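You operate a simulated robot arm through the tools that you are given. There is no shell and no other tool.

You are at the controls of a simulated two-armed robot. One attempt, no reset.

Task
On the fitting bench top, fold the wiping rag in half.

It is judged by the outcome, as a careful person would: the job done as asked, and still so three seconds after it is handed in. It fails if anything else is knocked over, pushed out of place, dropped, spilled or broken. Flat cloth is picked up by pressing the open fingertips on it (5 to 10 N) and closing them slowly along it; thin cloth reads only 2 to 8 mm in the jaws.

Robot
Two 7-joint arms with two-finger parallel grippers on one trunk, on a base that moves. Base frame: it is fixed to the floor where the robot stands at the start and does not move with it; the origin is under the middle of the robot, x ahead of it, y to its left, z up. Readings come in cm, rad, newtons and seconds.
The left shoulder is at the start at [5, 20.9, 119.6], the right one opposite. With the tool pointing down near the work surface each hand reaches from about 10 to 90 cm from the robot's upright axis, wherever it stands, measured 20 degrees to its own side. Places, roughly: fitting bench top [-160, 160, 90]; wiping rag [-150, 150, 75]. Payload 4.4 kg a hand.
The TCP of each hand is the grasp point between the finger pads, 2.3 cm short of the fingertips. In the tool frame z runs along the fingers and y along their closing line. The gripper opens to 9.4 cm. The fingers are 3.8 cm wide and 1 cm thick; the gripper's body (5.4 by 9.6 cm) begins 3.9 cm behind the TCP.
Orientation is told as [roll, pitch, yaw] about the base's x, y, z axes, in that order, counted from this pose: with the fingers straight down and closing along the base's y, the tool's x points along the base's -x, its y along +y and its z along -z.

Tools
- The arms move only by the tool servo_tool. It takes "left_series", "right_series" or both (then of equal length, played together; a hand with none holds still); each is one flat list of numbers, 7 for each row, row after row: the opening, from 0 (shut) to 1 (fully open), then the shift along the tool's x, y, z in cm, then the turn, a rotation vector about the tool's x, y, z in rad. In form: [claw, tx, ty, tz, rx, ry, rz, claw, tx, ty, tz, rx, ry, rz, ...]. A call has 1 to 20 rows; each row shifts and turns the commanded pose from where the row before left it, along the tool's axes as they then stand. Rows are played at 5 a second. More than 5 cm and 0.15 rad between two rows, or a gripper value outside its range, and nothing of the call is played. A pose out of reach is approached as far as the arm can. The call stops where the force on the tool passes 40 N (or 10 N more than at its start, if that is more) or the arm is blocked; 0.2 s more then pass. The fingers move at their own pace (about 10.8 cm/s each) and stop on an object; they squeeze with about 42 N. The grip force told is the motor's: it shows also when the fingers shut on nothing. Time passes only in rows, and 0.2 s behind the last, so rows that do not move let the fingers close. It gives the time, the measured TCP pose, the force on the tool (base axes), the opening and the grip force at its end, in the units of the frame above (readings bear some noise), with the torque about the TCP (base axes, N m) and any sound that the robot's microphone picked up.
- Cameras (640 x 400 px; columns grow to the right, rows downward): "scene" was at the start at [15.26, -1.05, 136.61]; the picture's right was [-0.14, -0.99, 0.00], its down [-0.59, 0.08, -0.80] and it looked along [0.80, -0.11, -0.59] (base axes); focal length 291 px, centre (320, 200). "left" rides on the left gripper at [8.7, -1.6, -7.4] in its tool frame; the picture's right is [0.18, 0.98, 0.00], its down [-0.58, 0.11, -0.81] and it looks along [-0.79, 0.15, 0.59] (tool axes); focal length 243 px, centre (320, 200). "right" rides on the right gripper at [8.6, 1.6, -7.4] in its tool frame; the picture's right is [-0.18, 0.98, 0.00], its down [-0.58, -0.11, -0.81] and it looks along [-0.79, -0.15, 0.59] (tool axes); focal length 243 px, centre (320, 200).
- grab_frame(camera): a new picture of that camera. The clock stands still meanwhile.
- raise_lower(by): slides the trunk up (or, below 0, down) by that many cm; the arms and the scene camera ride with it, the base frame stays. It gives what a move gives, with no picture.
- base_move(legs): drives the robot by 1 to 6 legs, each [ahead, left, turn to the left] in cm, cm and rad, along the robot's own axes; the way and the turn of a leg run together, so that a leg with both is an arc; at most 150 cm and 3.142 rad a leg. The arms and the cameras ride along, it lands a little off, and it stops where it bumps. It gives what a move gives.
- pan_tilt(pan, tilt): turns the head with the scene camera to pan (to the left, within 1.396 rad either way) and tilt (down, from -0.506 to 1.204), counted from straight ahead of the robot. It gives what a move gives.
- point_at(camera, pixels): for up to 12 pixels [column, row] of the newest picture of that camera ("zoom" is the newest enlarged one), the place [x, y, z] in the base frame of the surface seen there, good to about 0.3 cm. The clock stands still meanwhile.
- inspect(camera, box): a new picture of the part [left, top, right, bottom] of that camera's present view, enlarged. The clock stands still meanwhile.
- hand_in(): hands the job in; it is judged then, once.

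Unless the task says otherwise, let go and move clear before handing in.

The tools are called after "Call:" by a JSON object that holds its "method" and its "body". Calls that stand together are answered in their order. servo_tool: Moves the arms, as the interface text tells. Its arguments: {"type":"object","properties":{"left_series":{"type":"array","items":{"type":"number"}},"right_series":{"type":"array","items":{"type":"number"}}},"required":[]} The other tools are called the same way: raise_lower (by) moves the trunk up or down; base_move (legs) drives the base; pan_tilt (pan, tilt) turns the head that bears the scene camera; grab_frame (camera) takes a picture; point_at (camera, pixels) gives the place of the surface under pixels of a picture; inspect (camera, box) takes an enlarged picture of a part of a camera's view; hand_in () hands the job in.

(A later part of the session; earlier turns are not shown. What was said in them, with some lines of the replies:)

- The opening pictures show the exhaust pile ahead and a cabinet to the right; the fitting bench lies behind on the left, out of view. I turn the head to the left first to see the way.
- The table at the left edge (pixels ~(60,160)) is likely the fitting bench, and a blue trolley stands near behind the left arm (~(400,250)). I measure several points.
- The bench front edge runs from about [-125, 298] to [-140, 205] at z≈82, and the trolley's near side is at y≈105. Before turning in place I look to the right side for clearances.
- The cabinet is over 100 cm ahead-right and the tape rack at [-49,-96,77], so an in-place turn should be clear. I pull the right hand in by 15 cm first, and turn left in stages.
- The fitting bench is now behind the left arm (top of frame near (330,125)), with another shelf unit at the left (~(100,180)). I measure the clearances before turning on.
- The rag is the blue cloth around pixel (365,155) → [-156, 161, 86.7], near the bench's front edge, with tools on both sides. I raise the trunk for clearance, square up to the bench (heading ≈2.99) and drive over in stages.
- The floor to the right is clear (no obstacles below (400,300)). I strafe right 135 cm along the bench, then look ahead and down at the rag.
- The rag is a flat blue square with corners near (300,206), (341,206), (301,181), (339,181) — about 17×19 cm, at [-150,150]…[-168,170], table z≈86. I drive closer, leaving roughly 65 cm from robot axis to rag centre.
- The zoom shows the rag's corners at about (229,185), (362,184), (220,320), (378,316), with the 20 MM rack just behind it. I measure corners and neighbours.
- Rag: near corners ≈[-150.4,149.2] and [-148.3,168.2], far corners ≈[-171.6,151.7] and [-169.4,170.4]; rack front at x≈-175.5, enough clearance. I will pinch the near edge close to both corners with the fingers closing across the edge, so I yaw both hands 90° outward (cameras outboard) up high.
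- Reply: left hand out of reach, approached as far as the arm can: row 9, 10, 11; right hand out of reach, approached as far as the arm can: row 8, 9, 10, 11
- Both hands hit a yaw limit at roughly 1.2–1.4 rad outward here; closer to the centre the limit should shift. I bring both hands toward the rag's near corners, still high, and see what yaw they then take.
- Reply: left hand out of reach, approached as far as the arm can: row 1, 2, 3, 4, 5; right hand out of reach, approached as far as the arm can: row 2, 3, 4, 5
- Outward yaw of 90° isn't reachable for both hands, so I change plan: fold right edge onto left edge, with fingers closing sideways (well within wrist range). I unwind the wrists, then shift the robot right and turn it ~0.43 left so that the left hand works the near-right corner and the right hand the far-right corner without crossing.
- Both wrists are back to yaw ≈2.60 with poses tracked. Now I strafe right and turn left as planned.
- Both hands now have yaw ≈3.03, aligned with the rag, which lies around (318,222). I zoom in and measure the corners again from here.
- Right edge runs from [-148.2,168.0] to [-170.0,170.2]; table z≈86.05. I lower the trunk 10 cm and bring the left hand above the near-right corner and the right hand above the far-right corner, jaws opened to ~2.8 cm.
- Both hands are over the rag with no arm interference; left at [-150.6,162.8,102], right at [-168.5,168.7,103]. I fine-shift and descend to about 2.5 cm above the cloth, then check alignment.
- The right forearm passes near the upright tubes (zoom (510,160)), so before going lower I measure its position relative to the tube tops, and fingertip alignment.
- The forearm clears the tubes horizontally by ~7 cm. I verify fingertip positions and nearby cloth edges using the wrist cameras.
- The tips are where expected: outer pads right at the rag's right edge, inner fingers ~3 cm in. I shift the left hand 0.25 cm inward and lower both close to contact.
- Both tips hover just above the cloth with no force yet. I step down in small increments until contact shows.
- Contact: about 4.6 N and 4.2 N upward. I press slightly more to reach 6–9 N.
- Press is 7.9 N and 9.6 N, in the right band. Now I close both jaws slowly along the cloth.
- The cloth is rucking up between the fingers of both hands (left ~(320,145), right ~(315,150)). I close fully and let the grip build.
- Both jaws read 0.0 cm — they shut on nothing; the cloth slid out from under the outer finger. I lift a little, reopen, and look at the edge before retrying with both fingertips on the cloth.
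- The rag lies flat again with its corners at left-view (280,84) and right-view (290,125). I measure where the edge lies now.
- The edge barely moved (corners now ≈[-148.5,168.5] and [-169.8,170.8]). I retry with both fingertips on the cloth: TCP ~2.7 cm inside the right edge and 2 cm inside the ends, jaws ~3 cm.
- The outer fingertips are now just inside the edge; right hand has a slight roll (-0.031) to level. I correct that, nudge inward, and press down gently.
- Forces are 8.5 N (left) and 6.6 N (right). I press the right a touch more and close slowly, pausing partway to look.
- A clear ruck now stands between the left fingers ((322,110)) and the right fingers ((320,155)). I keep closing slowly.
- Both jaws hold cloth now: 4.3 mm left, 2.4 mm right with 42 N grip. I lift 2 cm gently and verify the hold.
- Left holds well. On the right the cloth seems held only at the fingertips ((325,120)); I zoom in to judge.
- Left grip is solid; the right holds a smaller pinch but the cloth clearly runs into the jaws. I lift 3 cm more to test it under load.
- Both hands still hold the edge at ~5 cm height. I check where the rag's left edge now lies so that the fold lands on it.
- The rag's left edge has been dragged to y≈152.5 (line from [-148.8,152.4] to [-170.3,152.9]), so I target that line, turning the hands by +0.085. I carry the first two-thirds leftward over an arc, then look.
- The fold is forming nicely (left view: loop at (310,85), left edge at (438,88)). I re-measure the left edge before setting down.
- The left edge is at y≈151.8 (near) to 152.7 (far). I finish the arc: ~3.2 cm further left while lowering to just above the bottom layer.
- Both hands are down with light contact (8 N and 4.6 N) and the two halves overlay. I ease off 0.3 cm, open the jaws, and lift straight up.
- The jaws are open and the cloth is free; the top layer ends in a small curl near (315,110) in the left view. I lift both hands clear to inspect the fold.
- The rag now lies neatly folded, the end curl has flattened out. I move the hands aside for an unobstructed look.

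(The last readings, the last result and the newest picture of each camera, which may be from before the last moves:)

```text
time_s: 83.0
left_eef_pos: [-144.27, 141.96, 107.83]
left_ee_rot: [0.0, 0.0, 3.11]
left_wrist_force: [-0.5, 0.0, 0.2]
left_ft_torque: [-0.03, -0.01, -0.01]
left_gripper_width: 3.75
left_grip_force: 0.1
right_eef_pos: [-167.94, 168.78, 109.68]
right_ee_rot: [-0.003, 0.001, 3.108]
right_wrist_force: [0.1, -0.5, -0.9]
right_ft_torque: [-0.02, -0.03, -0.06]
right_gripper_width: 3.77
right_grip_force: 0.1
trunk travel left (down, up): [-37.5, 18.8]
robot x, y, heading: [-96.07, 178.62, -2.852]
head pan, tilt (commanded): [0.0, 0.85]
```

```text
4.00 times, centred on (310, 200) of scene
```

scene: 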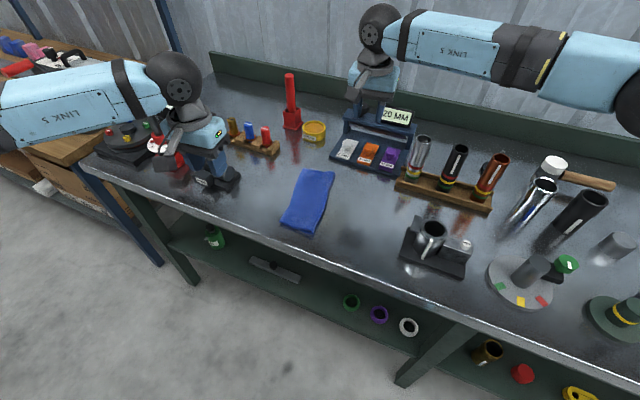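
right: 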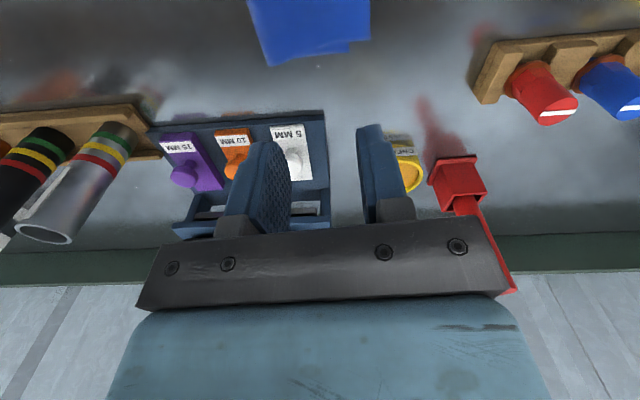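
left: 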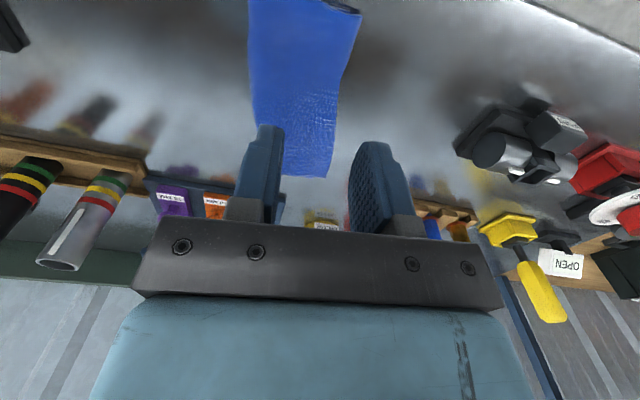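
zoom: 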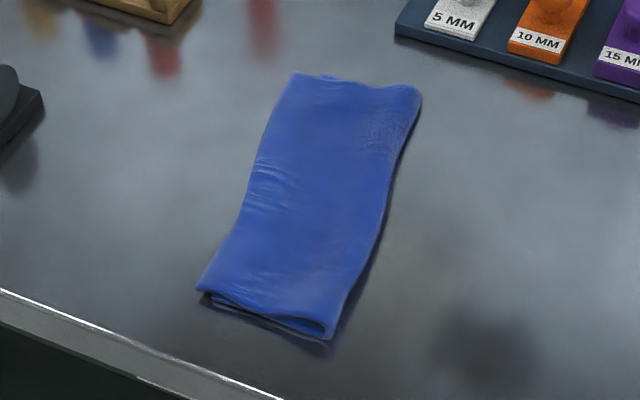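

The rag is folded in half with edges nearly matching (zoom: left edge (200,290)–(295,75), crease (330,335)–(420,90)). I check the layer heights and edge match.

Call:
{"method": "point_at", "body": {"camera": "zoom", "pixels": [[203, 286], [204, 298], [225, 306], [325, 330], [330, 345], [297, 78], [325, 76], [415, 92], [240, 230], [262, 160], [375, 230], [300, 200]]}}

Call:
{"method": "inspect", "body": {"camera": "scene", "box": [290, 205, 335, 240]}}

Call:
{"method": "inspect", "body": {"camera": "scene", "box": [300, 160, 362, 200]}}

Call:
{"method": "grab_frame", "body": {"camera": "left"}}

Call:
{"method": "grab_frame", "body": {"camera": "right"}}

```text
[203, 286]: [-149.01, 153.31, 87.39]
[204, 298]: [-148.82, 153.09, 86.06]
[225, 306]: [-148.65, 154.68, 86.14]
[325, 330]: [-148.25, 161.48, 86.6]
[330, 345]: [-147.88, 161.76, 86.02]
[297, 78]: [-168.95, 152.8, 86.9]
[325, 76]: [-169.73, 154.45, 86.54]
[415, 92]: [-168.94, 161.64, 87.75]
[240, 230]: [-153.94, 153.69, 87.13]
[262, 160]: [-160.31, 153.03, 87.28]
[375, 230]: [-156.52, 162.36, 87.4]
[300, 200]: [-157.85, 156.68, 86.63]
```

```text
11.43 times, centred on (312, 222) of scene
```

zoom: 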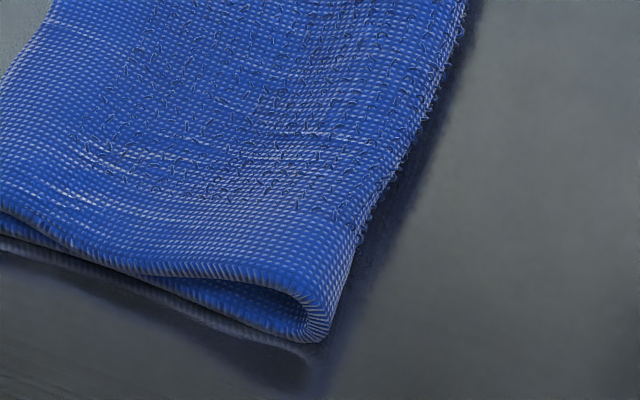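

```text
10.00 times, centred on (331, 180) of scene
```

zoom: 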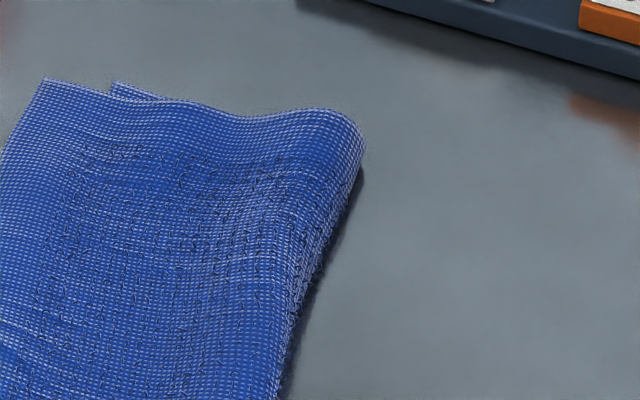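

```text
taken
```

left: 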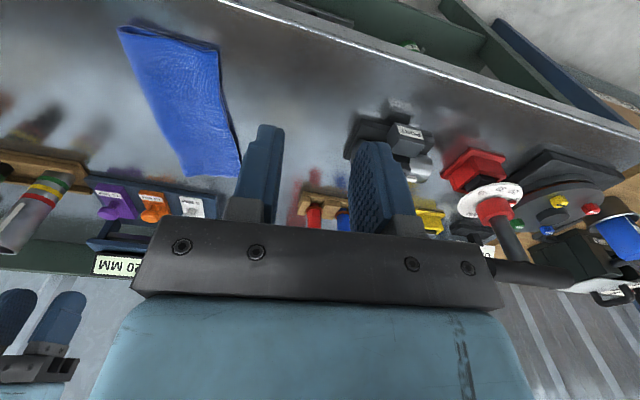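

```text
taken
```

right: 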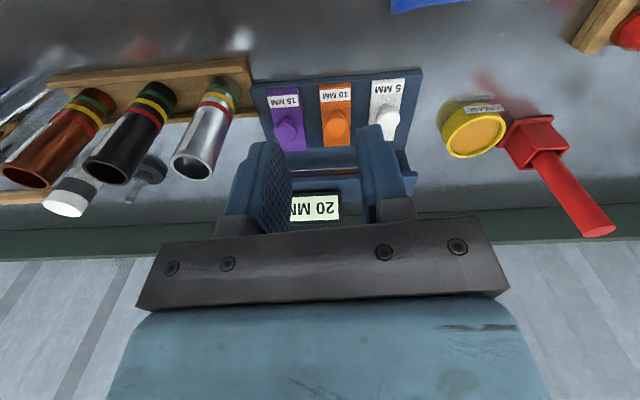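

The crease is clean and near corners match closely; at the far-left the top layer overhangs by about 1.6 cm. I zoom on the near-left corner and the whole rag from another angle to confirm.

Call:
{"method": "inspect", "body": {"camera": "scene", "box": [285, 205, 325, 240]}}

Call:
{"method": "point_at", "body": {"camera": "zoom", "pixels": [[185, 190], [190, 215], [200, 230], [180, 180], [220, 240]]}}

Call:
{"method": "inspect", "body": {"camera": "left", "box": [90, 10, 270, 190]}}

```text
11.43 times, centred on (305, 222) of scene
```

zoom: 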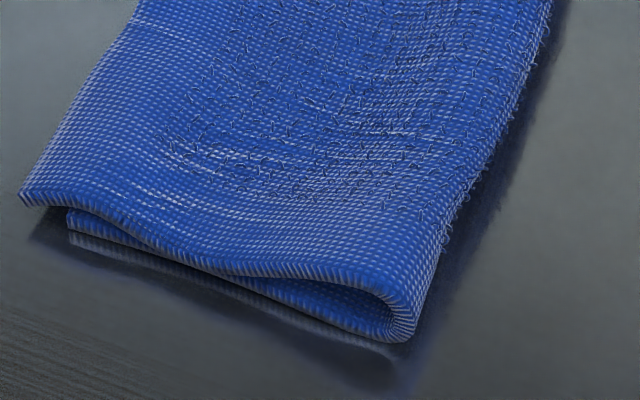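

```text
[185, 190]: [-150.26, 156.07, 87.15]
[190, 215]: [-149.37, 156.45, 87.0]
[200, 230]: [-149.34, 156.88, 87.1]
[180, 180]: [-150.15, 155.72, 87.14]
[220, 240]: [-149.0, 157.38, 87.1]
```

```text
2.22 times, centred on (180, 100) of left
```

zoom: 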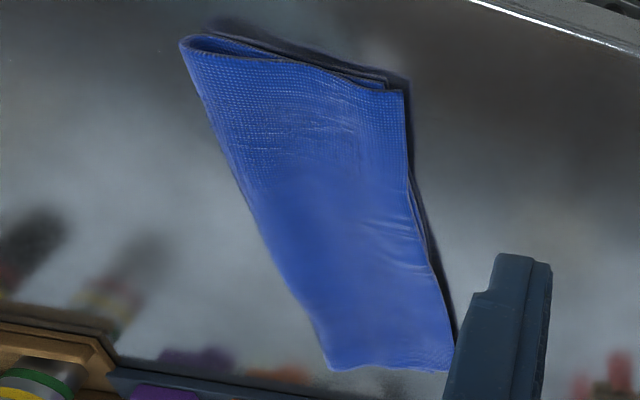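

The fold is clean: both layers match to within about 1–1.6 cm, and all neighbouring items stand where they were. I raise the trunk to take the hands well clear, then check once more.

Call:
{"method": "raise_lower", "body": {"by": 10}}

Call:
{"method": "grab_frame", "body": {"camera": "scene"}}

```text
time_s: 84.3
left_eef_pos: [-144.36, 142.02, 117.66]
left_ee_rot: [0.001, 0.0, 3.111]
left_wrist_force: [-0.2, 0.3, -0.7]
left_ft_torque: [0.02, -0.02, -0.01]
left_gripper_width: 3.74
left_grip_force: 0.2
right_eef_pos: [-167.97, 168.84, 119.7]
right_ee_rot: [-0.002, 0.001, 3.108]
right_wrist_force: [0.4, -0.2, -0.4]
right_ft_torque: [0.0, 0.02, 0.0]
right_gripper_width: 3.76
right_grip_force: 0.0
trunk travel left (down, up): [-47.5, 8.8]
robot x, y, heading: [-96.03, 178.83, -2.854]
head pan, tilt (commanded): [0.0, 0.85]
```

```text
taken
```

scene: 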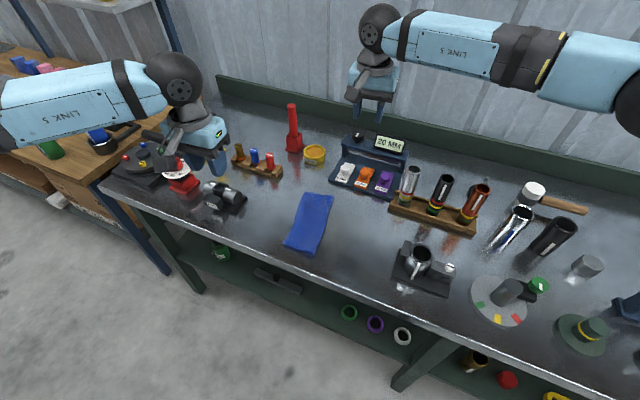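

The rag lies folded in half at (310,222), stable, with the hands about 30 cm above the bench and every other item in place. I hand the job in.

Call:
{"method": "hand_in", "body": {}}

```text
The job is handed in.
```

The wiping rag on the fitting bench top is folded in half, right edge over to left, and I've handed the job in. The judge's result hasn't come back yet.

- **Fold quality:** The two layers match to within about 1 cm at the near end. At the far-left corner the top layer overhangs the bottom by about 1.6 cm. The crease is slightly rounded, not pressed flat.
- **Position:** The rag was dragged about 1–3 cm to the right of where it started, because the lift pulled it before the fold came over.
- **Attempts:** The first pinch closed on nothing. The second, with both fingertips fully on the cloth, held at both corners.
- **Surroundings:** In the last picture no other item on the bench looks moved or knocked over. Both hands are open and about 30 cm above the bench.
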